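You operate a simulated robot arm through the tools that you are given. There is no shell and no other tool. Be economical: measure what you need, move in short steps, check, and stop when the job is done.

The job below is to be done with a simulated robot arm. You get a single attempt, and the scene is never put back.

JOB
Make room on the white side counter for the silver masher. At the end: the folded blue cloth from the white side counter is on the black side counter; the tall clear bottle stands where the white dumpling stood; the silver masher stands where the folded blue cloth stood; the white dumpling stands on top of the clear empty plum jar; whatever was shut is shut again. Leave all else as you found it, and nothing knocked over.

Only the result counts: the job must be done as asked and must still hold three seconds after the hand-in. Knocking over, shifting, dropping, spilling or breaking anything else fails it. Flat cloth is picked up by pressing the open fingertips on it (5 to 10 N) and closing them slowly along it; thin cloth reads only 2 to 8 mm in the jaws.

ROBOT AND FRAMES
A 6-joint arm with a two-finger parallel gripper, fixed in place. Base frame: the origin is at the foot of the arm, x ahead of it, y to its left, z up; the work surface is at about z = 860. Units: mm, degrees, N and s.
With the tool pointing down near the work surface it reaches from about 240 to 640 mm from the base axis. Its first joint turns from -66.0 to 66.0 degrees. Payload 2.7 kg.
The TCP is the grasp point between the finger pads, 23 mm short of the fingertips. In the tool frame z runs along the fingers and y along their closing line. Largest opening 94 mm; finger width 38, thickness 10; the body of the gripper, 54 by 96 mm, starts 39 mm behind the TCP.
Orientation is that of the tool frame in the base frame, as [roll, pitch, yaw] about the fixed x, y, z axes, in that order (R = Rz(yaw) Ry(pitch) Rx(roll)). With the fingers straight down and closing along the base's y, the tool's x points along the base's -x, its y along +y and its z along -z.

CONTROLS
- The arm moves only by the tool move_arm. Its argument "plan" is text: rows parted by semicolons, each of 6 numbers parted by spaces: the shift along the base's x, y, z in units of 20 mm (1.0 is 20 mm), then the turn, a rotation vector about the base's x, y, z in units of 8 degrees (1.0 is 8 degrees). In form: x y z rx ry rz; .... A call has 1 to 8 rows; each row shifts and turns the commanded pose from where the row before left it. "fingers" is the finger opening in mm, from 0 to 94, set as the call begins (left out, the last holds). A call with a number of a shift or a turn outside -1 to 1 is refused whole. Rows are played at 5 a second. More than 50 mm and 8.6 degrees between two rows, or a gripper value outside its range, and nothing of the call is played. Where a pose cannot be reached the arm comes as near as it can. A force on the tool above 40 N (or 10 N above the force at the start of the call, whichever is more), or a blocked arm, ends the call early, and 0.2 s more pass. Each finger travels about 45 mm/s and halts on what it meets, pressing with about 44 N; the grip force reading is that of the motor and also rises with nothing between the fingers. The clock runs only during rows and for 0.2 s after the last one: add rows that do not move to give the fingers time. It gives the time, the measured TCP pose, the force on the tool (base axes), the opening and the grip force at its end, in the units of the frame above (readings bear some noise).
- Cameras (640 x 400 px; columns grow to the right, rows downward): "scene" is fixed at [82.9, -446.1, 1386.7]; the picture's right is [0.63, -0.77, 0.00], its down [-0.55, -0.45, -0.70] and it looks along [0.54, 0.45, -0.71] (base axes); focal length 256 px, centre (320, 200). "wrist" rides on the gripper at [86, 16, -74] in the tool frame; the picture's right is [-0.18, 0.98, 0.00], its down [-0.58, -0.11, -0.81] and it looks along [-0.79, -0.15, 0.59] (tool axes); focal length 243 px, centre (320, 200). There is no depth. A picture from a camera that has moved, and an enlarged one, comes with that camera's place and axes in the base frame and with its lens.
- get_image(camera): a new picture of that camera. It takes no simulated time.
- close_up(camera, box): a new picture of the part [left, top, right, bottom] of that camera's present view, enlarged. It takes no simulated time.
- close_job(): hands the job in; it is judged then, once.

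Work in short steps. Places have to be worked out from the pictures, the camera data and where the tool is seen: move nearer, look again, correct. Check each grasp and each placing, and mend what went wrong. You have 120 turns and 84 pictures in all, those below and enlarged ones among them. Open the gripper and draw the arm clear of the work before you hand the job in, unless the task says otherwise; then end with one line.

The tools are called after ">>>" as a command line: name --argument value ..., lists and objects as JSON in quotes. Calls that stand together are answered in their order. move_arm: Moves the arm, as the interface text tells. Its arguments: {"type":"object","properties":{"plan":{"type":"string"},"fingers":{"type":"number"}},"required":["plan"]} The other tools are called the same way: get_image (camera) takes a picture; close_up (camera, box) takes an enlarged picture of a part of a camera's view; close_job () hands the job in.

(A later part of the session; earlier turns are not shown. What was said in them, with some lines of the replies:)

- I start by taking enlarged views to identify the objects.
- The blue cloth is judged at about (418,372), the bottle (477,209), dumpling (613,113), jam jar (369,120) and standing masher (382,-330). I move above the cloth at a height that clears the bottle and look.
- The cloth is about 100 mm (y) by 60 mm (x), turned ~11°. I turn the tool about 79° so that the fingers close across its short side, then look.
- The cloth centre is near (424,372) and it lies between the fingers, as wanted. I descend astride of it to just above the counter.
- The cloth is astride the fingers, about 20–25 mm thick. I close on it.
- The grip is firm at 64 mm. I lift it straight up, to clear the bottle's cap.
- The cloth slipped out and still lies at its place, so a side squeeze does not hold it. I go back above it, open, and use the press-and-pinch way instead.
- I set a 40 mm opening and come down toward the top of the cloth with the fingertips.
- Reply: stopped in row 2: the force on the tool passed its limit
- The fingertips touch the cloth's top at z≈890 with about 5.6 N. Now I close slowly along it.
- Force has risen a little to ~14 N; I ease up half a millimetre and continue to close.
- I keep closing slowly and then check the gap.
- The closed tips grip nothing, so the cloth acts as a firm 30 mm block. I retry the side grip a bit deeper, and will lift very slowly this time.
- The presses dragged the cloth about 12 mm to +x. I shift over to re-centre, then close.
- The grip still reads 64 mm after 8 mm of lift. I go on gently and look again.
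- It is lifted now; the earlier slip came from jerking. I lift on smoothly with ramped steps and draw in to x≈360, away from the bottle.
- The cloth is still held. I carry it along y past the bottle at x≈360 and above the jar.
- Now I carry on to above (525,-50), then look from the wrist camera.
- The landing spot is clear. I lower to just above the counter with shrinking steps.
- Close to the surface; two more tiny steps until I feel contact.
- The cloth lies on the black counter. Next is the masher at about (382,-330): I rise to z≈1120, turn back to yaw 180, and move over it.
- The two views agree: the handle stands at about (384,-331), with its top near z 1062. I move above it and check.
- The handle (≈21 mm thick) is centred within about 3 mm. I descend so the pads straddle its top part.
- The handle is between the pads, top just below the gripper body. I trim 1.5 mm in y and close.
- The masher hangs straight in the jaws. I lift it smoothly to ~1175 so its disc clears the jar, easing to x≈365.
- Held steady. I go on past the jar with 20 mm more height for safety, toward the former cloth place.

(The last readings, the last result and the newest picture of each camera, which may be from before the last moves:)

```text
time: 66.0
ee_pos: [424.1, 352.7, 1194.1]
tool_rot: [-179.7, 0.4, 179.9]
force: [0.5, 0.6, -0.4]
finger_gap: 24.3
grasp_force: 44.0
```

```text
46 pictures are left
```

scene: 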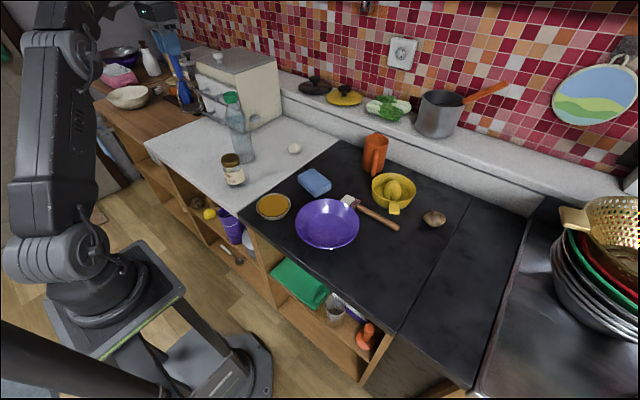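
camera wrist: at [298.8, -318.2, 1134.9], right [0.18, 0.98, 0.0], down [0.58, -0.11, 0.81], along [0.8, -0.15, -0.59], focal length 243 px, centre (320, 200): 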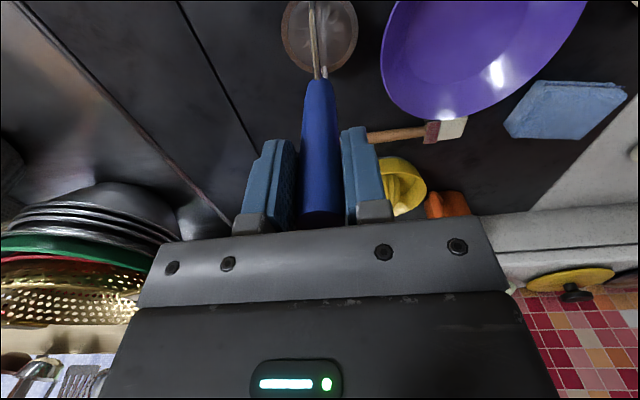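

I centre over (424,372) and lower the masher.

>>> move_arm --plan "0 .4 -.3 0 0 0;0 .4 -.6 0 0 0;0 .2 -.8 0 0 0;0 0 -.9 0 0 0;0 0 -.9 0 0 0;0 0 -.9 0 0 0;0 0 -.8 0 0 0;0 0 -.7 0 0 0"

>>> move_arm --plan "0 0 -.6 0 0 0;0 0 -.4 0 0 0;0 0 -.2 0 0 0;0 0 0 0 0 0"

>>> close_up --camera "scene" --box '[140, 60, 300, 160]'

>>> get_image --camera "wrist"

```text
time: 67.8
ee_pos: [424.5, 372.4, 1077.6]
tool_rot: [-179.8, 0.4, 180.0]
force: [0.3, -0.4, -1.5]
finger_gap: 24.0
grasp_force: 43.8
```

```text
time: 68.8
ee_pos: [423.9, 371.3, 1053.0]
tool_rot: [-179.8, 0.2, -180.0]
force: [-0.5, 0.5, -1.6]
finger_gap: 24.3
grasp_force: 44.2
```

```text
4.00 times, centred on (220, 110) of scene
camera zoom: at [83.0, -446.0, 1386.7], right [0.63, -0.77, 0.0], down [-0.55, -0.45, -0.7], along [0.54, 0.45, -0.71], focal length 1022 px, centre (720, 560)
```

zoom: 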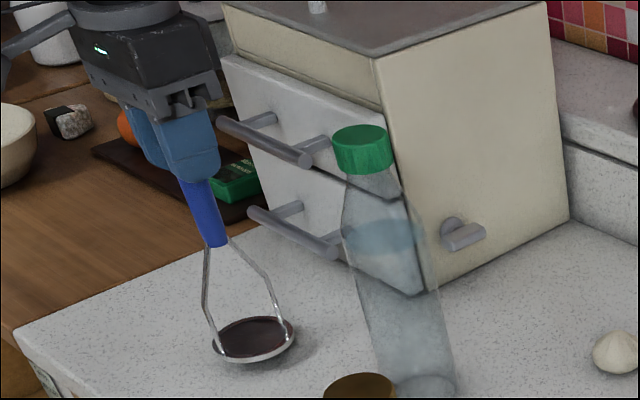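

```text
44 pictures are left
camera wrist: at [338.6, 388.2, 1126.8], right [0.18, 0.98, 0.0], down [0.58, -0.11, 0.81], along [0.8, -0.15, -0.59], focal length 243 px, centre (320, 200)
```

wrist: 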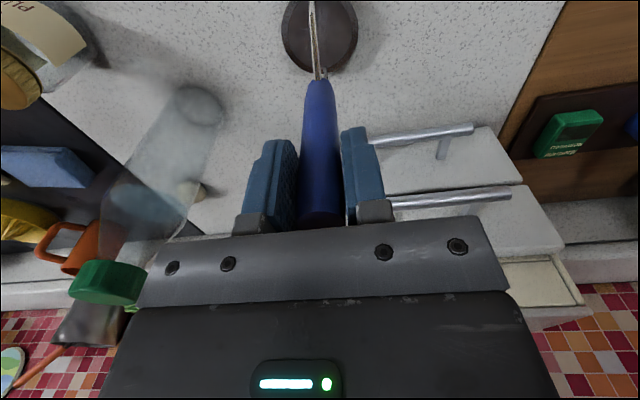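

The masher is upright over the spot with ~15 mm to go. I lower in fine steps until contact.

>>> move_arm --plan "0 0 -.2 0 0 0;0 0 -.2 0 0 0;0 0 -.1 0 0 0;0 0 -.1 0 0 0;0 0 0 0 0 0"

>>> move_arm --plan "0 0 -.05 0 0 0;0 0 -.05 0 0 0;0 0 0 0 0 0"

```text
time: 70.0
ee_pos: [424.2, 372.4, 1042.0]
tool_rot: [-179.9, 0.3, 180.0]
force: [-0.6, 0.1, -1.1]
finger_gap: 24.4
grasp_force: 43.6
```

```text
time: 70.8
ee_pos: [424.7, 372.6, 1038.1]
tool_rot: [-179.8, 0.3, -180.0]
force: [0.5, -0.1, -1.5]
finger_gap: 24.4
grasp_force: 43.8
```

No contact yet; a little more.

>>> move_arm --plan "0 0 -.05 0 0 0;0 0 0 0 0 0"

>>> move_arm --plan "0 0 -.05 0 0 0;0 0 0 0 0 0"

>>> close_up --camera "scene" --box '[170, 100, 250, 150]'

```text
time: 71.4
ee_pos: [424.3, 372.3, 1037.6]
tool_rot: [-179.8, 0.3, -179.9]
force: [-0.7, -0.3, -0.7]
finger_gap: 24.2
grasp_force: 44.0
```

```text
time: 72.0
ee_pos: [424.6, 371.1, 1038.9]
tool_rot: [-179.9, 0.3, 180.0]
force: [-1.1, -1.3, 5.6]
finger_gap: 24.1
grasp_force: 44.3
```

```text
8.00 times, centred on (210, 125) of scene
camera zoom: at [82.8, -446.2, 1386.7], right [0.63, -0.77, 0.0], down [-0.55, -0.45, -0.7], along [0.54, 0.45, -0.71], focal length 2044 px, centre (1200, 800)
```

zoom: 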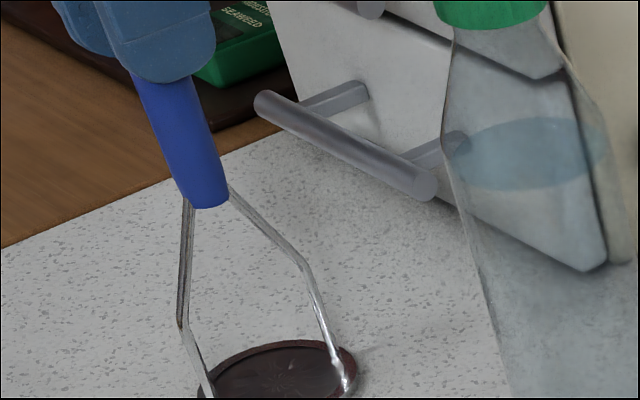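

Contact of ~6 N: it stands on the counter. I open gently, then rise straight up.

>>> move_arm --plan "0 0 0 0 0 0;0 0 0 0 0 0" --fingers 27

>>> move_arm --plan "0 0 0 0 0 0;0 0 0 0 0 0;0 0 0 0 0 0" --fingers 64

>>> move_arm --plan "0 0 .4 0 0 0;0 0 .8 0 0 0;0 0 1 0 0 0;0 0 1 0 0 0;0 0 1 0 0 0;0 0 1 0 0 0;0 0 0 0 0 0"

>>> get_image --camera "scene"

>>> get_image --camera "wrist"

```text
time: 72.6
ee_pos: [423.3, 372.4, 1036.5]
tool_rot: [-179.7, 0.3, 180.0]
force: [-0.7, 0.0, 0.5]
finger_gap: 27.1
grasp_force: 0.0
```

```text
time: 73.4
ee_pos: [423.8, 371.9, 1036.3]
tool_rot: [-179.8, 0.3, 180.0]
force: [0.4, -0.2, 0.1]
finger_gap: 64.1
grasp_force: 0.0
```

```text
time: 75.0
ee_pos: [423.9, 371.3, 1141.6]
tool_rot: [-179.8, 0.2, -180.0]
force: [-1.1, -0.6, -0.8]
finger_gap: 63.8
grasp_force: 0.0
```

```text
42 pictures are left
```

scene: 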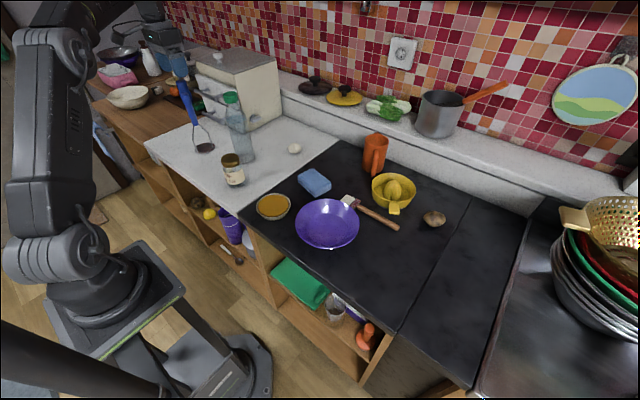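

```text
41 pictures are left
camera wrist: at [338.4, 387.7, 1215.0], right [0.18, 0.98, 0.0], down [0.58, -0.11, 0.81], along [0.8, -0.15, -0.59], focal length 243 px, centre (320, 200)
```

wrist: 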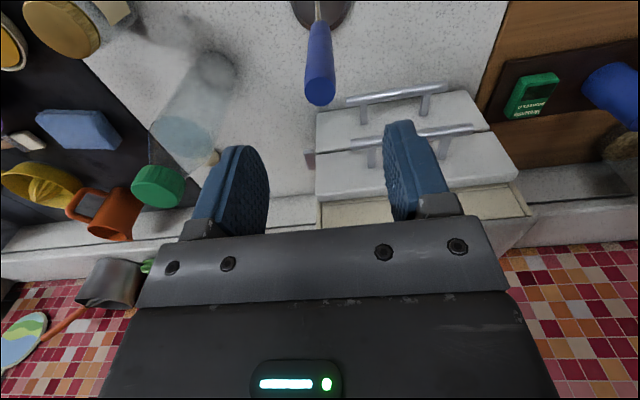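

The masher stands upright on the former cloth place. Next the dumpling at ≈(620,108): I move above it high enough to clear the bottle.

>>> move_arm --plan ".69 -.94 0 0 0 0;.69 -.94 0 0 0 0;.69 -.94 0 0 0 0;.69 -.94 0 0 0 0;.69 -.94 0 0 0 0;.69 -.94 0 0 0 0;.69 -.94 0 0 0 0;.69 -.94 0 0 0 0" --fingers 80

>>> move_arm --plan ".69 -.94 0 0 0 0;.69 -.94 0 0 0 0;.69 -.94 0 0 0 0;.69 -.94 0 0 0 0;.69 -.94 -.5 0 0 0;.69 -.94 -1 0 0 0;0 0 -1 0 0 0;0 0 -1 0 0 0"

>>> get_image --camera "wrist"

>>> get_image --camera "scene"

```text
time: 76.8
ee_pos: [534.7, 221.8, 1142.3]
tool_rot: [-179.8, 0.2, 180.0]
force: [0.7, -0.8, -0.4]
finger_gap: 79.8
grasp_force: 0.0
```

```text
time: 78.6
ee_pos: [604.7, 115.7, 1066.5]
tool_rot: [-179.8, 0.3, 180.0]
force: [-0.2, -0.2, -0.1]
finger_gap: 79.8
grasp_force: 0.0
out of reach, approached as far as the arm can: row 2, 3, 4, 5, 7, 8
```

```text
40 pictures are left
camera wrist: at [518.4, 130.7, 1140.8], right [0.18, 0.98, 0.0], down [0.58, -0.11, 0.81], along [0.79, -0.15, -0.59], focal length 243 px, centre (320, 200)
```

wrist: 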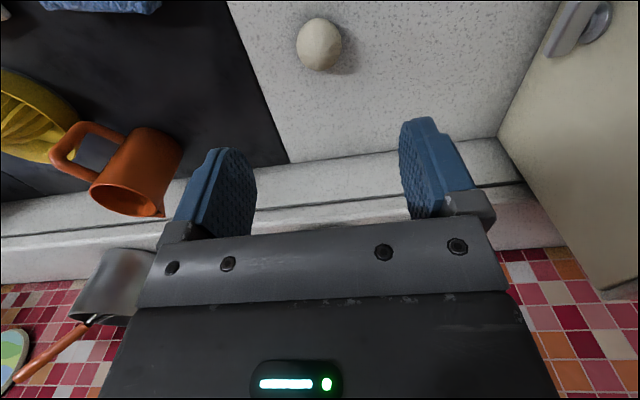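

```text
39 pictures are left
```

scene: 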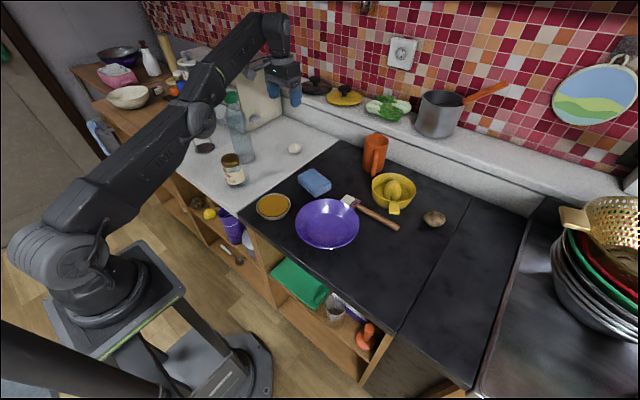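

At this height the reach ends at ~615 mm, but it should grow lower down. The dumpling measures (620,110) here; I descend over it.

>>> move_arm --plan ".1 .1 -1 0 0 0;0 0 -1 0 0 0;0 0 -1 0 0 0;0 0 -1 0 0 0;0 0 -1 0 0 0;0 0 -1 0 0 0;0 0 -1 0 0 0"

>>> get_image --camera "wrist"

>>> close_up --camera "scene" --box '[230, 90, 358, 170]'

```text
time: 80.2
ee_pos: [629.7, 120.0, 930.5]
tool_rot: [-179.8, 0.2, 180.0]
force: [0.3, -0.1, -0.3]
finger_gap: 79.8
grasp_force: 0.0
out of reach, approached as far as the arm can: row 1, 2, 3, 4, 5, 7
```

```text
38 pictures are left
camera wrist: at [544.0, 136.5, 1004.8], right [0.18, 0.98, 0.0], down [0.58, -0.11, 0.81], along [0.79, -0.15, -0.59], focal length 243 px, centre (320, 200)
```

wrist: 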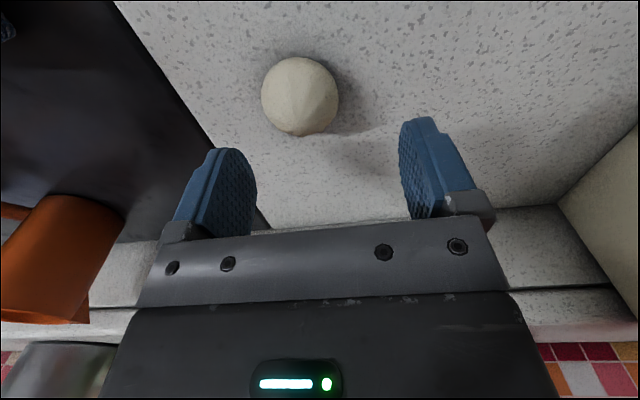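

```text
5.00 times, centred on (294, 130) of scene
camera zoom: at [82.9, -446.1, 1386.7], right [0.63, -0.77, 0.0], down [-0.55, -0.45, -0.7], along [0.54, 0.45, -0.71], focal length 1278 px, centre (450, 550)
```

zoom: 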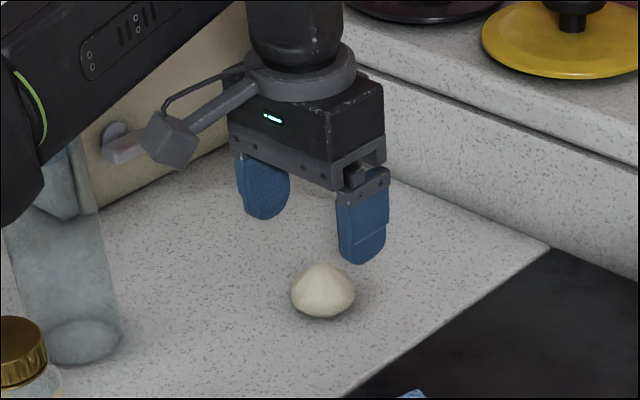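

The dumpling measures ≈(618,110) from close, about 45 mm wide. I correct by (-12,-10) and descend further.

>>> move_arm --plan "-.6 -.5 0 0 0 0;0 0 -.5 0 0 0;0 0 0 0 0 0"

>>> get_image --camera "wrist"

```text
time: 81.0
ee_pos: [632.3, 112.5, 921.8]
tool_rot: [-179.8, 0.2, 179.9]
force: [-0.4, 0.5, 0.0]
finger_gap: 80.0
grasp_force: 0.0
out of reach, approached as far as the arm can: row 1
```

```text
36 pictures are left
camera wrist: at [546.1, 128.7, 996.0], right [0.18, 0.98, 0.0], down [0.58, -0.11, 0.81], along [0.79, -0.15, -0.59], focal length 243 px, centre (320, 200)
```

wrist: 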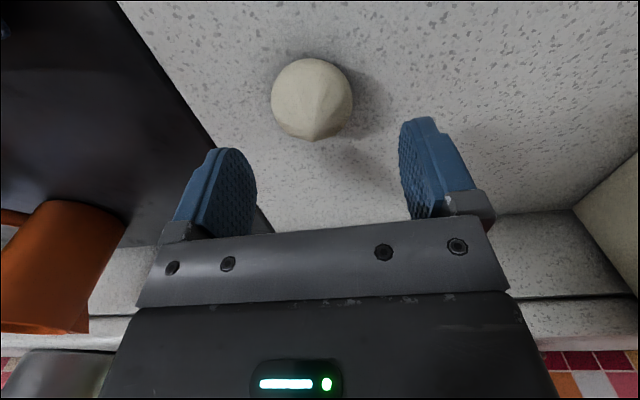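

I pull back ~14 mm in x to be over the dumpling.

>>> move_arm --plan "-.7 -.1 0 0 0 0;0 0 0 0 0 0"

```text
time: 81.6
ee_pos: [632.4, 113.6, 922.9]
tool_rot: [-179.8, 0.1, -179.9]
force: [-0.5, 0.9, -0.1]
finger_gap: 80.1
grasp_force: 0.1
out of reach, approached as far as the arm can: row 1
```

>>> move_arm --plan "-.5 0 0 0 0 0;0 0 0 0 0 0"

>>> move_arm --plan "-.5 0 0 0 0 0;0 0 0 0 0 0"

```text
time: 82.2
ee_pos: [622.6, 113.8, 923.4]
tool_rot: [-179.7, 0.3, -180.0]
force: [-0.4, -0.4, -0.1]
finger_gap: 80.0
grasp_force: 0.1
out of reach, approached as far as the arm can: row 1
```

```text
time: 82.8
ee_pos: [612.6, 113.9, 923.1]
tool_rot: [-179.8, 0.3, 179.9]
force: [0.7, 0.0, 0.3]
finger_gap: 79.8
grasp_force: 0.1
```

Responsive again. I fine-set to (618,110) and descend astride the dumpling.

>>> move_arm --plan ".25 -.2 0 0 0 0;0 0 -.6 0 0 0;0 0 -.6 0 0 0;0 0 0 0 0 0"

>>> get_image --camera "wrist"

```text
time: 83.8
ee_pos: [617.7, 109.9, 898.3]
tool_rot: [-179.8, 0.3, -180.0]
force: [0.1, 0.4, -0.5]
finger_gap: 80.0
grasp_force: 0.1
```

```text
35 pictures are left
camera wrist: at [531.8, 125.3, 972.7], right [0.18, 0.98, 0.0], down [0.58, -0.11, 0.81], along [0.8, -0.15, -0.59], focal length 243 px, centre (320, 200)
```

wrist: 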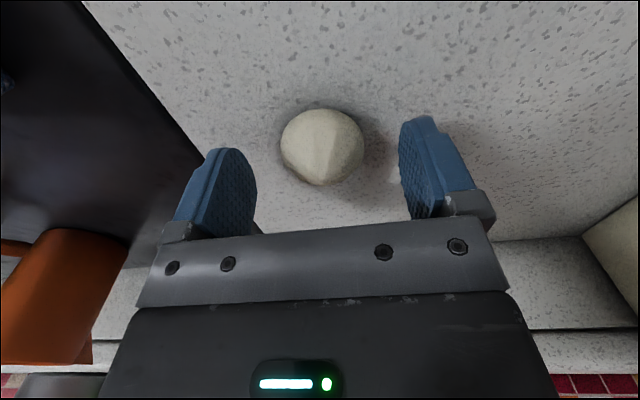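

Well centred. Down 12 mm and close on it.

>>> move_arm --plan "0 0 -.4 0 0 0;0 0 -.2 0 0 0;0 0 0 0 0 0"

>>> move_arm --plan "0 0 0 0 0 0;0 0 0 0 0 0;0 0 0 0 0 0;0 0 0 0 0 0" --fingers 30

>>> move_arm --plan "0 0 .1 0 0 0;0 0 .1 0 0 0;0 0 .15 0 0 0;0 0 .2 0 0 0;0 0 .3 0 0 0;0 0 .3 0 0 0"

>>> get_image --camera "wrist"

```text
time: 84.6
ee_pos: [618.2, 109.4, 887.1]
tool_rot: [-179.8, 0.3, -180.0]
force: [0.5, 0.1, 0.0]
finger_gap: 80.2
grasp_force: 0.0
```

```text
time: 85.6
ee_pos: [618.6, 110.3, 886.9]
tool_rot: [-179.7, 0.3, -180.0]
force: [0.4, -0.1, 0.7]
finger_gap: 43.7
grasp_force: 44.3
```

```text
time: 87.0
ee_pos: [617.2, 111.0, 910.6]
tool_rot: [-179.7, 0.2, -180.0]
force: [0.8, 0.6, -0.5]
finger_gap: 43.7
grasp_force: 43.9
```

```text
34 pictures are left
camera wrist: at [531.4, 125.8, 984.0], right [0.18, 0.98, 0.0], down [0.58, -0.11, 0.81], along [0.8, -0.15, -0.59], focal length 243 px, centre (320, 200)
```

wrist: 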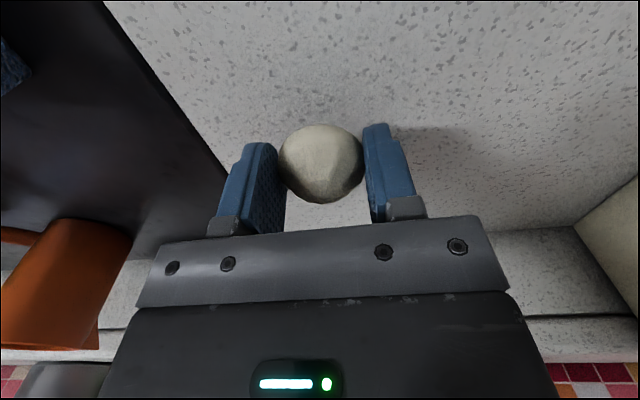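

Dumpling held. I lift and draw back toward the jar, keeping y≈95 to pass well clear of the bottle.

>>> move_arm --plan "-.2 0 .4 0 0 0;-.5 0 .6 0 0 0;-.7 -.1 .8 0 0 0;-.8 -.1 .9 0 0 0;-.8 -.1 .9 0 0 0;-.8 -.1 .9 0 0 0;-.8 -.1 .9 0 0 0;-.8 -.1 .9 0 0 0"

>>> move_arm --plan "-.8 0 .6 0 0 0;-.8 0 .3 0 0 0;-.8 0 0 0 0 0;-.8 0 0 0 0 0;-.8 0 0 0 0 0;-.7 0 0 0 0 0;-.5 0 0 0 0 0;0 0 0 0 0 0"

>>> get_image --camera "wrist"

>>> close_up --camera "scene" --box '[190, 80, 318, 200]'

```text
time: 88.8
ee_pos: [509.0, 98.4, 1036.0]
tool_rot: [-179.9, 0.3, -180.0]
force: [0.0, 0.4, -1.5]
finger_gap: 43.6
grasp_force: 43.9
```

```text
time: 90.6
ee_pos: [405.8, 98.5, 1054.9]
tool_rot: [-179.9, 0.3, 180.0]
force: [0.1, -0.1, -1.1]
finger_gap: 43.8
grasp_force: 44.3
```

```text
33 pictures are left
camera wrist: at [320.0, 113.7, 1127.9], right [0.18, 0.98, 0.0], down [0.58, -0.11, 0.81], along [0.8, -0.15, -0.59], focal length 243 px, centre (320, 200)
```

wrist: 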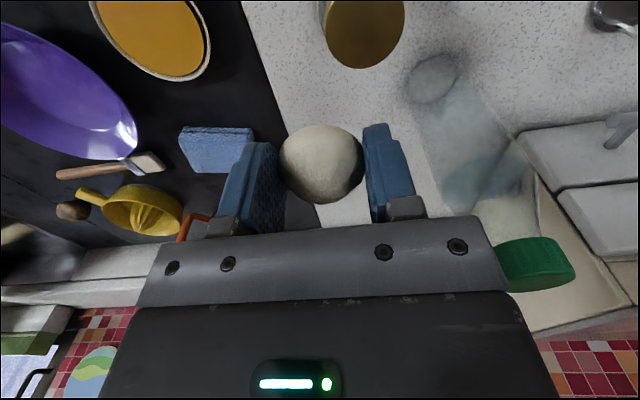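

```text
3.33 times, centred on (254, 140) of scene
camera zoom: at [82.9, -446.1, 1386.7], right [0.63, -0.77, 0.0], down [-0.55, -0.45, -0.7], along [0.54, 0.45, -0.71], focal length 852 px, centre (540, 400)
```

zoom: 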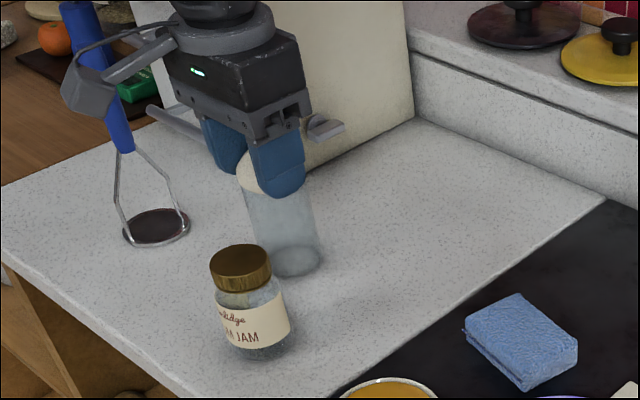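

Combining views, the jar's lid is at ≈(382,129), top z≈957. I move over it and re-measure.

>>> move_arm --plan "-.4 .4 0 0 0 0;-.4 .5 0 0 0 0;-.4 .5 0 0 0 0;0 .1 0 0 0 0;0 0 0 0 0 0"

>>> get_image --camera "wrist"

>>> close_up --camera "scene" --box '[190, 100, 286, 190]'

```text
time: 91.8
ee_pos: [380.8, 128.1, 1054.2]
tool_rot: [-179.9, 0.3, 180.0]
force: [0.0, 0.2, 0.1]
finger_gap: 43.9
grasp_force: 43.8
```

```text
31 pictures are left
camera wrist: at [296.1, 143.8, 1127.6], right [0.18, 0.98, 0.0], down [0.58, -0.11, 0.81], along [0.8, -0.15, -0.59], focal length 243 px, centre (320, 200)
```

wrist: 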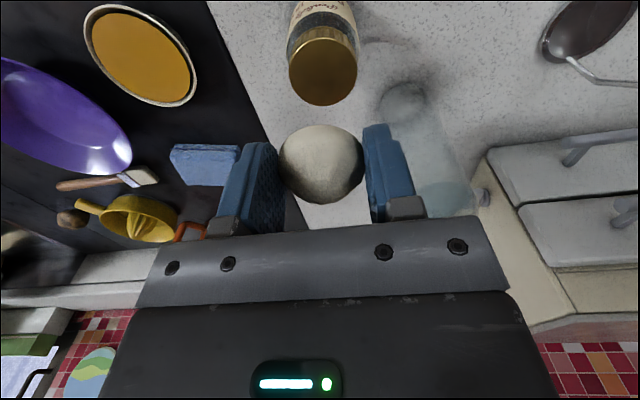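

```text
4.44 times, centred on (238, 145) of scene
camera zoom: at [82.9, -446.1, 1386.7], right [0.63, -0.77, 0.0], down [-0.55, -0.45, -0.7], along [0.54, 0.45, -0.71], focal length 1136 px, centre (684, 444)
```

zoom: 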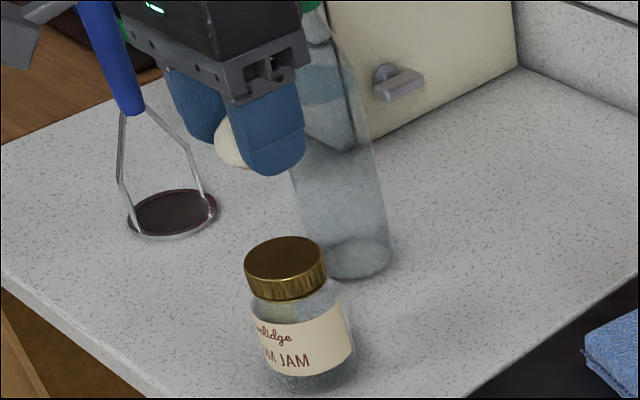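

The lid's centre is (380,130), top z≈955. I trim 2 mm in y and descend; contact is expected near TCP z≈982.

>>> move_arm --plan "-.03 .1 -.3 0 0 0;0 0 -.6 0 0 0;0 0 -.7 0 0 0;0 0 -.6 0 0 0;0 0 -.5 0 0 0;0 0 -.3 0 0 0;0 0 0 0 0 0"

>>> get_image --camera "wrist"

>>> close_up --camera "scene" --box '[206, 125, 270, 185]'

```text
time: 93.4
ee_pos: [380.3, 130.0, 993.3]
tool_rot: [-179.8, 0.3, 180.0]
force: [-0.7, -0.4, -1.3]
finger_gap: 43.9
grasp_force: 44.0
```

```text
29 pictures are left
camera wrist: at [295.4, 145.4, 1067.3], right [0.18, 0.98, 0.0], down [0.58, -0.11, 0.81], along [0.8, -0.15, -0.59], focal length 243 px, centre (320, 200)
```

wrist: 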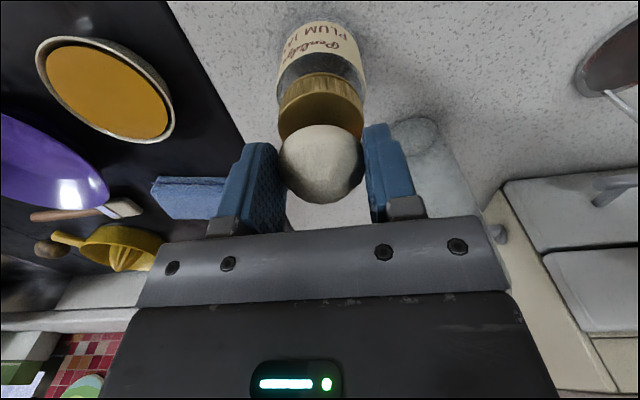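

```text
6.67 times, centred on (238, 155) of scene
camera zoom: at [82.9, -446.1, 1386.7], right [0.63, -0.77, 0.0], down [-0.55, -0.45, -0.7], along [0.54, 0.45, -0.71], focal length 1704 px, centre (867, 500)
```

zoom: 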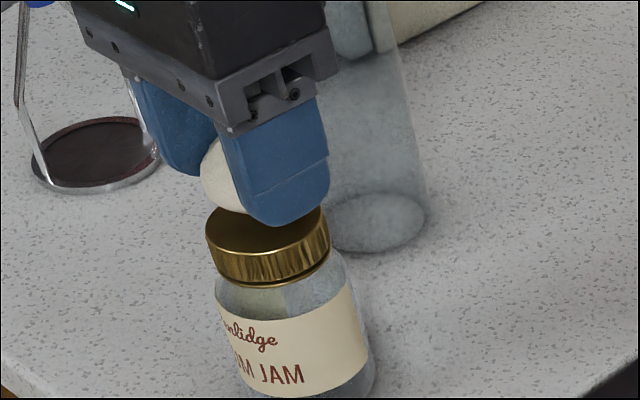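

The plum-jam jar is right under the dumpling. I lower with fine steps toward contact.

>>> move_arm --plan "0 0 -.1 0 0 0;0 0 -.1 0 0 0;0 0 -.1 0 0 0;0 0 -.05 0 0 0;0 0 0 0 0 0"

>>> move_arm --plan "0 0 -.05 0 0 0;0 0 -.05 0 0 0;0 0 0 0 0 0"

>>> close_up --camera "scene" --box '[206, 125, 270, 185]'

```text
time: 94.6
ee_pos: [380.4, 130.5, 986.3]
tool_rot: [-179.8, 0.3, 180.0]
force: [0.2, 0.1, -0.5]
finger_gap: 43.9
grasp_force: 44.0
```

```text
time: 95.4
ee_pos: [380.1, 129.9, 985.1]
tool_rot: [-179.7, 0.3, 179.9]
force: [-0.5, -0.6, -0.2]
finger_gap: 43.7
grasp_force: 43.7
```

```text
6.67 times, centred on (238, 155) of scene
camera zoom: at [82.9, -446.1, 1386.7], right [0.63, -0.77, 0.0], down [-0.55, -0.45, -0.7], along [0.54, 0.45, -0.71], focal length 1704 px, centre (867, 500)
```

zoom: 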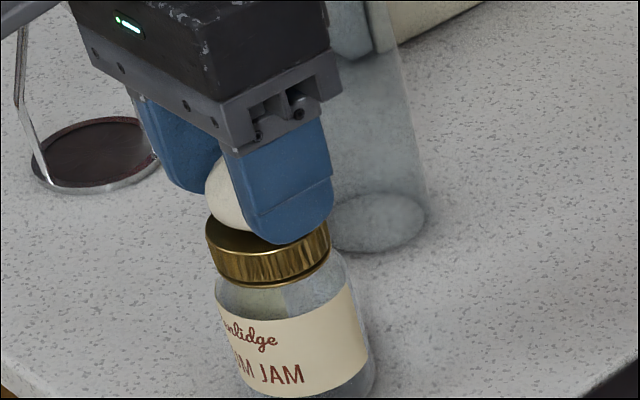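

>>> move_arm --plan "0 0 -.05 0 0 0;0 0 0 0 0 0"

>>> move_arm --plan "0 0 -.05 0 0 0;0 0 0 0 0 0"

>>> move_arm --plan "0 0 -.05 0 0 0;0 0 0 0 0 0"

```text
time: 96.0
ee_pos: [381.0, 129.6, 984.1]
tool_rot: [-179.7, 0.2, 180.0]
force: [0.8, 0.0, -0.6]
finger_gap: 43.9
grasp_force: 43.7
```

```text
time: 96.6
ee_pos: [381.2, 128.7, 982.8]
tool_rot: [-179.8, 0.3, -179.9]
force: [0.2, 0.3, -0.2]
finger_gap: 43.7
grasp_force: 43.7
```

```text
time: 97.2
ee_pos: [381.0, 129.7, 982.4]
tool_rot: [-179.8, 0.3, 180.0]
force: [0.9, -0.4, -0.5]
finger_gap: 43.9
grasp_force: 43.7
```

>>> move_arm --plan "0 0 -.05 0 0 0;0 0 0 0 0 0"

>>> move_arm --plan "0 0 -.05 0 0 0;0 0 0 0 0 0"

>>> close_up --camera "scene" --box '[206, 125, 270, 185]'

```text
time: 97.8
ee_pos: [380.8, 130.0, 981.0]
tool_rot: [-179.9, 0.5, -180.0]
force: [-2.7, -0.5, 10.1]
finger_gap: 43.7
grasp_force: 44.4
```

```text
time: 98.4
ee_pos: [382.2, 130.5, 980.0]
tool_rot: [-179.9, 0.4, -179.9]
force: [-4.8, -1.5, 25.0]
finger_gap: 43.9
grasp_force: 44.3
```

```text
6.67 times, centred on (238, 155) of scene
camera zoom: at [82.5, -446.2, 1386.7], right [0.63, -0.77, 0.0], down [-0.55, -0.45, -0.7], along [0.54, 0.45, -0.71], focal length 1704 px, centre (867, 500)
```

zoom: 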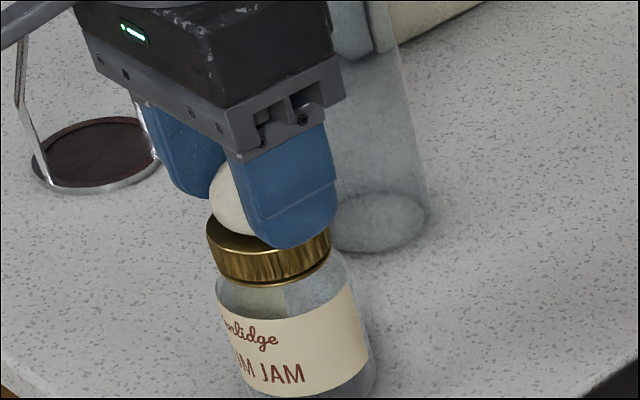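

Contact made (a bit hard, 25 N). I ease up 1.2 mm, then open gradually.

>>> move_arm --plan "0 0 .06 0 0 0;0 0 0 0 0 0"

>>> move_arm --plan "0 0 0 0 0 0;0 0 0 0 0 0" --fingers 47

>>> move_arm --plan "0 0 0 0 0 0;0 0 0 0 0 0;0 0 0 0 0 0" --fingers 76

>>> get_image --camera "wrist"

```text
time: 99.0
ee_pos: [381.1, 130.6, 981.5]
tool_rot: [-179.8, 0.4, 179.9]
force: [1.5, -0.2, 17.5]
finger_gap: 43.6
grasp_force: 43.7
```

```text
time: 99.6
ee_pos: [381.1, 130.9, 980.2]
tool_rot: [-179.8, 0.2, -179.9]
force: [0.0, -0.1, 0.2]
finger_gap: 47.0
grasp_force: 0.1
```

```text
time: 100.4
ee_pos: [381.4, 129.0, 981.1]
tool_rot: [-179.7, 0.2, 180.0]
force: [0.3, 0.0, 0.3]
finger_gap: 75.8
grasp_force: 0.2
```

```text
25 pictures are left
camera wrist: at [295.4, 145.7, 1054.8], right [0.18, 0.98, 0.0], down [0.58, -0.11, 0.81], along [0.8, -0.15, -0.59], focal length 243 px, centre (320, 200)
```

wrist: 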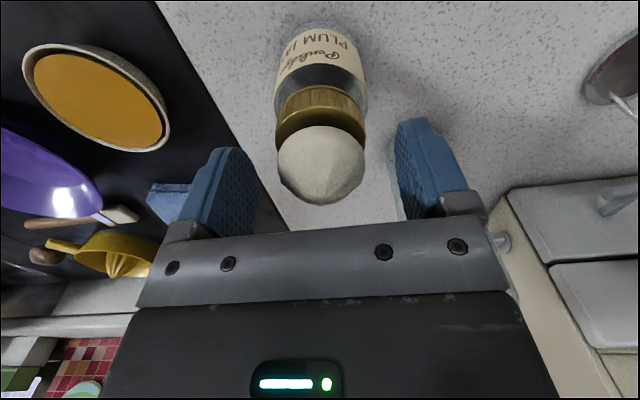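

The dumpling rests on the lid. I rise straight up and check.

>>> move_arm --plan "0 0 .3 0 0 0;0 0 .7 0 0 0;0 0 1 0 0 0;0 0 1 0 0 0;0 0 1 0 0 0;0 0 1 0 0 0;0 0 1 0 0 0;0 0 1 0 0 0"

>>> close_up --camera "scene" --box '[190, 75, 318, 195]'

```text
time: 102.2
ee_pos: [381.1, 129.1, 1121.5]
tool_rot: [-179.8, 0.3, 180.0]
force: [0.4, 0.5, -0.3]
finger_gap: 76.0
grasp_force: 0.0
```

```text
3.33 times, centred on (254, 135) of scene
camera zoom: at [82.9, -446.1, 1386.7], right [0.63, -0.77, 0.0], down [-0.55, -0.45, -0.7], along [0.54, 0.45, -0.71], focal length 852 px, centre (540, 417)
```

zoom: 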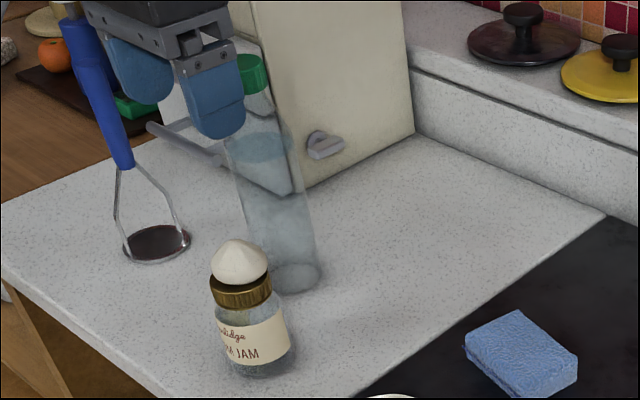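

The dumpling sits on the jar. For the bottle the straight-down reach at ~1050 height is slightly short, so I use a 12° outward tilt; I move above the bottle (≈477,209) with the tilt and measure.

>>> move_arm --plan "0 0 1 0 -.5 0;.5 .5 .8 0 -.5 0;.8 .7 0 0 -.5 0;.8 .7 0 0 0 0;.8 .7 0 0 0 0;.8 .7 0 0 0 0;.8 .7 0 0 0 0;0 0 0 0 0 0"

>>> get_image --camera "wrist"

>>> close_up --camera "scene" --box '[190, 75, 318, 175]'

```text
time: 104.0
ee_pos: [473.6, 209.2, 1156.9]
tool_rot: [-179.7, 12.3, -179.9]
force: [-0.4, 0.4, 0.1]
finger_gap: 76.0
grasp_force: 0.0
```

```text
23 pictures are left
camera wrist: at [372.7, 225.3, 1210.9], right [0.18, 0.98, 0.04], down [0.4, -0.11, 0.91], along [0.9, -0.15, -0.41], focal length 243 px, centre (320, 200)
```

wrist: 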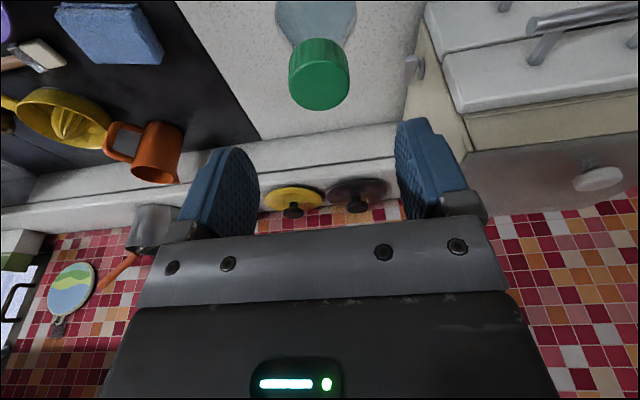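

```text
4.00 times, centred on (254, 125) of scene
camera zoom: at [83.0, -446.0, 1386.7], right [0.63, -0.77, 0.0], down [-0.55, -0.45, -0.7], along [0.54, 0.45, -0.71], focal length 1022 px, centre (584, 500)
```

zoom: 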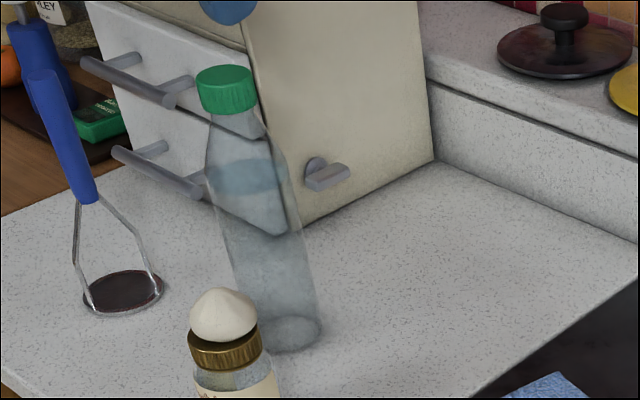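

The bottle axis is at ≈(482,212), cap top z≈1082, cap ≈38 mm wide. I centre and descend until the pads straddle the cap.

>>> move_arm --plan ".4 .12 0 0 0 0;0 0 -.8 0 0 0;0 0 -.9 0 0 0;0 0 -.9 0 0 0;0 0 -.7 0 0 0;0 0 -.4 0 0 0;0 0 0 0 0 0"

>>> get_image --camera "wrist"

>>> close_up --camera "scene" --box '[190, 65, 318, 165]'

```text
time: 105.6
ee_pos: [479.8, 211.9, 1082.8]
tool_rot: [-179.8, 12.3, 180.0]
force: [0.3, -0.2, -0.6]
finger_gap: 76.1
grasp_force: 0.1
```

```text
21 pictures are left
camera wrist: at [379.9, 228.3, 1136.9], right [0.18, 0.98, 0.04], down [0.4, -0.11, 0.91], along [0.9, -0.15, -0.41], focal length 243 px, centre (320, 200)
```

wrist: 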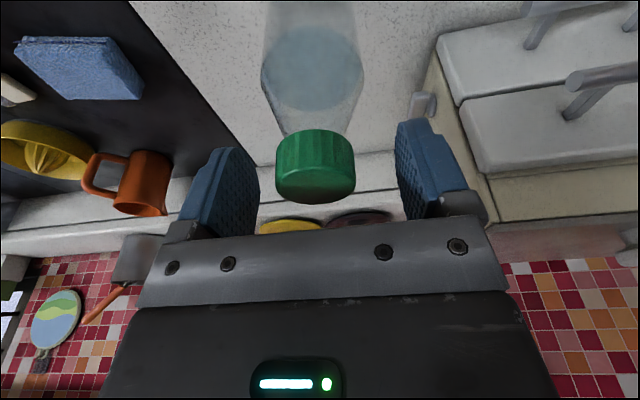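

```text
4.00 times, centred on (254, 115) of scene
camera zoom: at [82.9, -446.1, 1386.7], right [0.63, -0.77, 0.0], down [-0.55, -0.45, -0.7], along [0.54, 0.45, -0.71], focal length 1022 px, centre (584, 540)
```

zoom: 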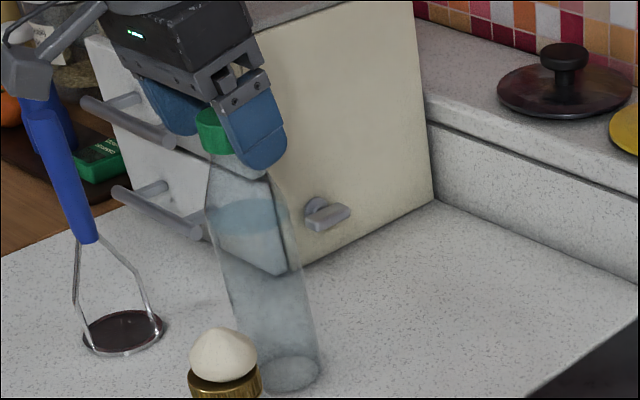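

The cap's top is at TCP level now, centred within 2 mm. I go down 24 mm with a small y trim.

>>> move_arm --plan ".07 -.1 -.4 0 0 0;0 0 -.5 0 0 0;0 0 -.3 0 0 0;0 0 0 0 0 0"

>>> get_image --camera "wrist"

```text
time: 106.6
ee_pos: [480.4, 211.4, 1059.1]
tool_rot: [-179.8, 12.2, -180.0]
force: [0.7, -0.3, 0.1]
finger_gap: 76.0
grasp_force: 0.0
```

```text
19 pictures are left
camera wrist: at [381.1, 226.1, 1113.1], right [0.18, 0.98, 0.04], down [0.4, -0.11, 0.91], along [0.9, -0.15, -0.41], focal length 243 px, centre (320, 200)
```

wrist: 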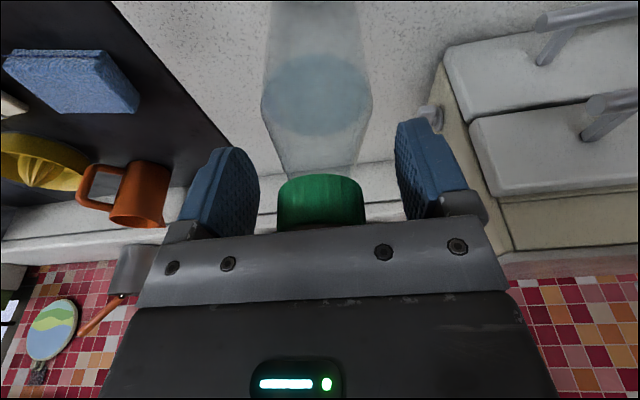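

The cap is centred; I lower 4 mm more and close.

>>> move_arm --plan "0 0 -.2 0 0 0;0 0 0 0 0 0"

>>> move_arm --plan "0 0 0 0 0 0;0 0 0 0 0 0;0 0 0 0 0 0;0 0 0 0 0 0" --fingers 20

>>> move_arm --plan "0 0 .1 0 0 0;0 0 .1 0 0 0;0 0 .15 0 0 0;0 0 .2 0 0 0;0 0 .2 0 0 0;0 0 .1 0 0 0"

>>> close_up --camera "scene" --box '[190, 65, 318, 165]'

```text
time: 107.2
ee_pos: [480.1, 211.2, 1056.0]
tool_rot: [-179.7, 12.3, -180.0]
force: [0.1, 0.9, -0.2]
finger_gap: 76.1
grasp_force: 0.1
```

```text
time: 108.2
ee_pos: [481.1, 210.6, 1055.8]
tool_rot: [-179.7, 12.3, -179.9]
force: [-1.8, 0.2, 3.8]
finger_gap: 48.9
grasp_force: 44.4
```

```text
time: 109.6
ee_pos: [480.3, 210.7, 1071.1]
tool_rot: [-179.8, 12.1, 180.0]
force: [-0.9, 0.3, 0.6]
finger_gap: 37.4
grasp_force: 43.3
```

```text
4.00 times, centred on (254, 115) of scene
camera zoom: at [83.0, -446.0, 1386.7], right [0.63, -0.77, 0.0], down [-0.55, -0.45, -0.7], along [0.54, 0.45, -0.71], focal length 1022 px, centre (584, 540)
```

zoom: 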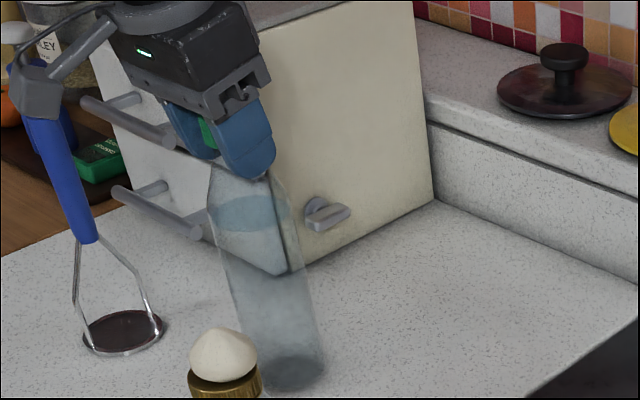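

The tips first met the shoulder, then slid up onto the cap (37 mm). I lift slowly another 10 mm to see whether it holds.

>>> move_arm --plan "0 0 .08 0 0 0;0 0 .1 0 0 0;0 0 .12 0 0 0;0 0 .12 0 0 0;0 0 .08 0 0 0;0 0 0 0 0 0"

>>> get_image --camera "wrist"

>>> close_up --camera "scene" --box '[190, 65, 318, 165]'

```text
time: 111.0
ee_pos: [481.9, 209.8, 1081.8]
tool_rot: [-179.9, 12.3, 179.9]
force: [0.9, -1.1, -4.3]
finger_gap: 37.2
grasp_force: 44.1
```

```text
17 pictures are left
camera wrist: at [381.5, 225.8, 1136.2], right [0.18, 0.98, 0.04], down [0.4, -0.11, 0.91], along [0.9, -0.15, -0.41], focal length 243 px, centre (320, 200)
```

wrist: 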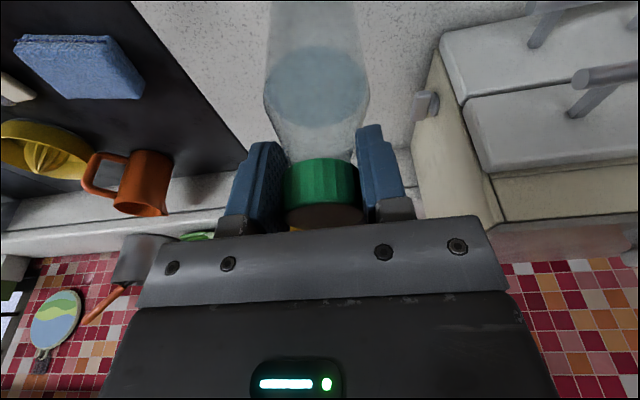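

```text
4.00 times, centred on (254, 115) of scene
camera zoom: at [83.0, -446.0, 1386.7], right [0.63, -0.77, 0.0], down [-0.55, -0.45, -0.7], along [0.54, 0.45, -0.71], focal length 1022 px, centre (584, 540)
```

zoom: 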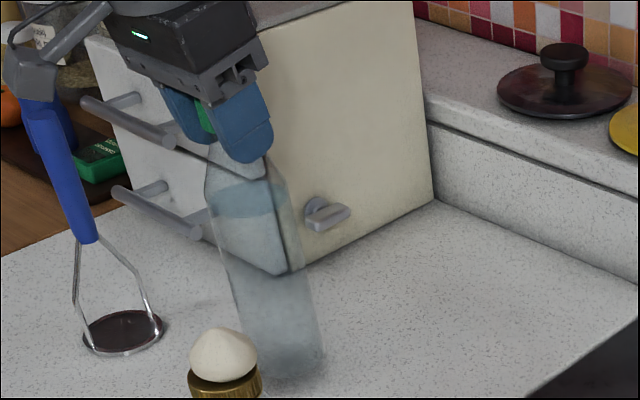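

The bottle is off the counter (about 4 N) and hangs straight. I carry it gently toward (618,110).

>>> move_arm --plan ".1 -.1 .15 0 0 0;.3 -.2 .15 0 0 0;.45 -.35 .1 0 0 0;.55 -.4 0 0 0 0;.55 -.4 0 0 0 0;.55 -.4 0 0 0 0;.55 -.4 0 0 0 0;.55 -.4 0 0 0 0"

>>> move_arm --plan ".55 -.4 0 0 0 0;.55 -.4 0 0 0 0;.55 -.4 0 0 0 0;.55 -.4 0 0 0 0;.5 -.4 0 0 0 0;.4 -.3 0 0 0 0;.2 -.1 0 0 0 0;0 0 0 0 0 0"

>>> get_image --camera "scene"

```text
time: 112.8
ee_pos: [552.5, 155.7, 1089.6]
tool_rot: [-179.8, 12.3, -180.0]
force: [0.2, -0.3, -4.8]
finger_gap: 37.1
grasp_force: 44.1
```

```text
time: 114.6
ee_pos: [618.7, 108.4, 1089.4]
tool_rot: [-179.8, 12.3, -180.0]
force: [-0.8, -0.4, -4.7]
finger_gap: 37.2
grasp_force: 44.6
```

```text
15 pictures are left
```

scene: 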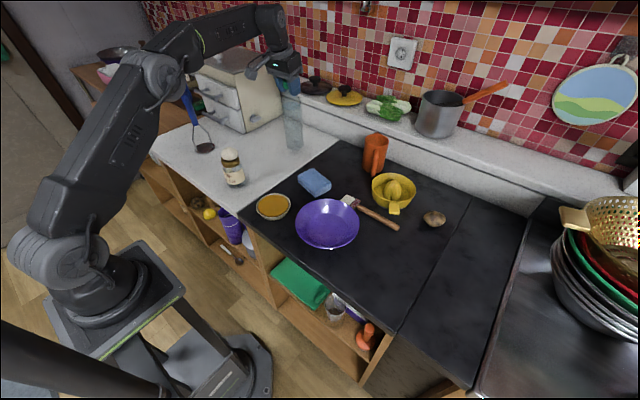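

In reach. The bottle hangs over the spot; I lower it toward the counter.

>>> move_arm --plan "0 .05 -.15 0 0 0;0 0 -.25 0 0 0;0 0 -.2 0 0 0;0 0 -.1 0 0 0;0 0 0 0 0 0"

>>> close_up --camera "scene" --box '[240, 60, 350, 170]'

```text
time: 115.8
ee_pos: [618.8, 108.9, 1076.0]
tool_rot: [-179.9, 12.3, 180.0]
force: [0.5, -0.2, -4.1]
finger_gap: 37.2
grasp_force: 44.0
```

```text
3.64 times, centred on (295, 115) of scene
camera zoom: at [83.0, -446.0, 1386.7], right [0.63, -0.77, 0.0], down [-0.55, -0.45, -0.7], along [0.54, 0.45, -0.71], focal length 929 px, centre (411, 509)
```

zoom: 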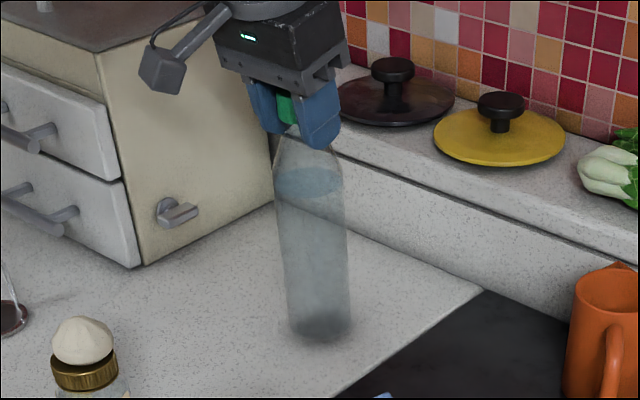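

The base is over (617,112) and the bottle is vertical. Fine steps down to contact.

>>> move_arm --plan "0 0 -.1 0 0 0;0 0 -.07 0 0 0;0 0 -.05 0 0 0;0 0 0 0 0 0"

>>> move_arm --plan "0 0 -.05 0 0 0;0 0 0 0 0 0"

>>> move_arm --plan "0 0 -.05 0 0 0;0 0 0 0 0 0"

>>> move_arm --plan "0 0 -.05 0 0 0;0 0 0 0 0 0"

```text
time: 116.8
ee_pos: [619.2, 109.5, 1072.2]
tool_rot: [-179.8, 12.3, -180.0]
force: [0.1, -0.1, -4.4]
finger_gap: 36.9
grasp_force: 43.5
```

```text
time: 117.4
ee_pos: [618.5, 109.7, 1070.2]
tool_rot: [-179.8, 12.3, 180.0]
force: [-0.5, -0.6, -4.9]
finger_gap: 37.2
grasp_force: 43.7
```

```text
time: 118.0
ee_pos: [618.6, 110.8, 1069.5]
tool_rot: [-179.7, 12.2, 179.9]
force: [-0.4, -0.5, -2.8]
finger_gap: 37.2
grasp_force: 44.1
```

```text
time: 118.6
ee_pos: [618.2, 109.4, 1069.9]
tool_rot: [-179.8, 12.4, 180.0]
force: [-3.1, -0.2, 4.8]
finger_gap: 36.8
grasp_force: 43.8
```

Contact felt (-4.5 → +4.8 N). I open slightly, then fully, and withdraw along the tool axis.

>>> move_arm --plan "0 0 0 0 0 0;0 0 0 0 0 0" --fingers 41

>>> move_arm --plan "0 0 0 0 0 0;0 0 0 0 0 0;0 0 0 0 0 0" --fingers 80

>>> get_image --camera "wrist"

>>> move_arm --plan "-.08 0 .4 0 0 0;-.15 0 .7 0 0 0;-.2 0 .9 0 0 0;-.2 0 .9 0 0 0;-.3 0 .9 0 0 0;-.5 0 .5 0 0 0;0 0 0 0 0 0"

>>> get_image --camera "scene"

```text
time: 119.2
ee_pos: [619.1, 110.6, 1068.8]
tool_rot: [-179.8, 12.3, -179.9]
force: [-1.3, -0.7, 0.5]
finger_gap: 41.3
grasp_force: 0.4
```

```text
time: 120.0
ee_pos: [618.5, 109.9, 1069.4]
tool_rot: [-179.9, 12.3, 179.9]
force: [-0.4, 0.5, 0.6]
finger_gap: 79.6
grasp_force: 0.1
```

```text
13 pictures are left
camera wrist: at [519.5, 126.0, 1122.9], right [0.18, 0.98, 0.04], down [0.4, -0.11, 0.91], along [0.9, -0.15, -0.41], focal length 243 px, centre (320, 200)
```

wrist: 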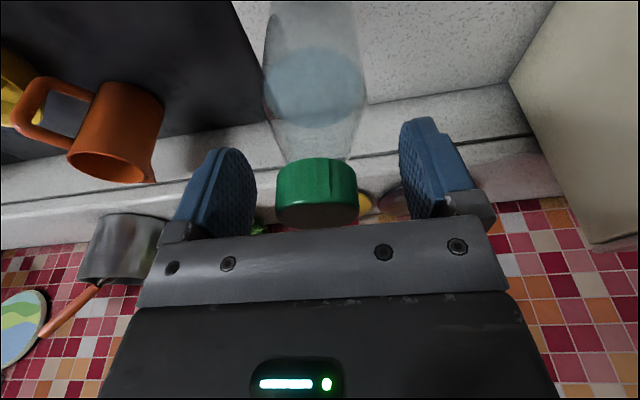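

```text
time: 121.6
ee_pos: [588.6, 110.6, 1155.0]
tool_rot: [-179.8, 12.3, 179.9]
force: [-0.3, 0.3, -0.4]
finger_gap: 79.9
grasp_force: 0.1
```

```text
12 pictures are left
```

scene: 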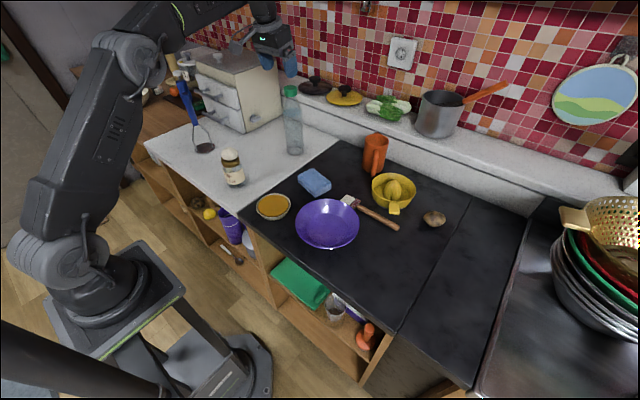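

The bottle stands. I draw the arm clear, back to the free space at height, undoing the tilt, and check everything.

>>> move_arm --plan "-1 0 .5 0 .5 0;-1 0 .5 0 .5 0;-1 0 .5 0 .5 0;-1 0 0 0 0 0;-1 0 0 0 0 0;-1 0 0 0 0 0;-1 0 0 0 0 0;-1 0 0 0 0 0"

>>> move_arm --plan "0 -1 0 0 0 0;0 -1 0 0 0 0;0 -1 0 0 0 0;0 -1 0 0 0 0;0 0 0 0 0 0"

>>> get_image --camera "scene"

>>> close_up --camera "scene" --box '[140, 60, 350, 210]'

```text
time: 123.4
ee_pos: [429.3, 110.2, 1184.1]
tool_rot: [-179.8, 0.3, 179.9]
force: [-0.8, -0.3, -0.2]
finger_gap: 80.0
grasp_force: 0.1
```

```text
time: 124.6
ee_pos: [429.8, 30.2, 1184.3]
tool_rot: [-179.9, 0.4, -180.0]
force: [0.4, 0.2, 1.3]
finger_gap: 79.9
grasp_force: 0.0
```

```text
11 pictures are left
```

scene: 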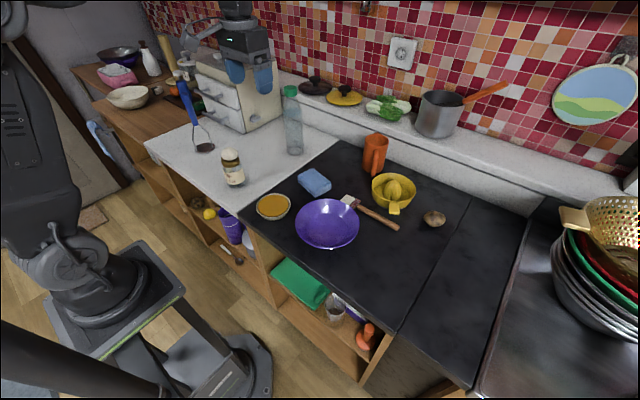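

```text
2.67 times, centred on (245, 135) of scene
camera zoom: at [82.9, -446.1, 1386.7], right [0.63, -0.77, 0.0], down [-0.55, -0.45, -0.7], along [0.54, 0.45, -0.71], focal length 681 px, centre (520, 373)
```

zoom: 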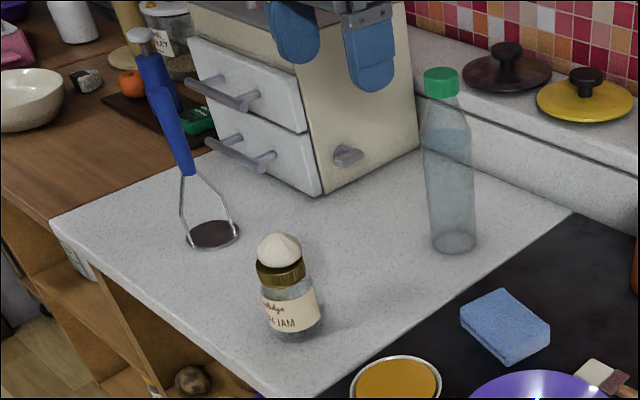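

All four items are in place and upright, the drawers are still shut, and the gripper is open and clear. I hand the job in.

>>> close_job

```text
The job is handed in.
```

The job is handed in: the blue cloth is on the black counter, the masher stands where the cloth was, the dumpling sits on the plum jar, and the bottle stands where the dumpling was. Nothing was opened, and nothing else looked moved or knocked over in the last pictures.
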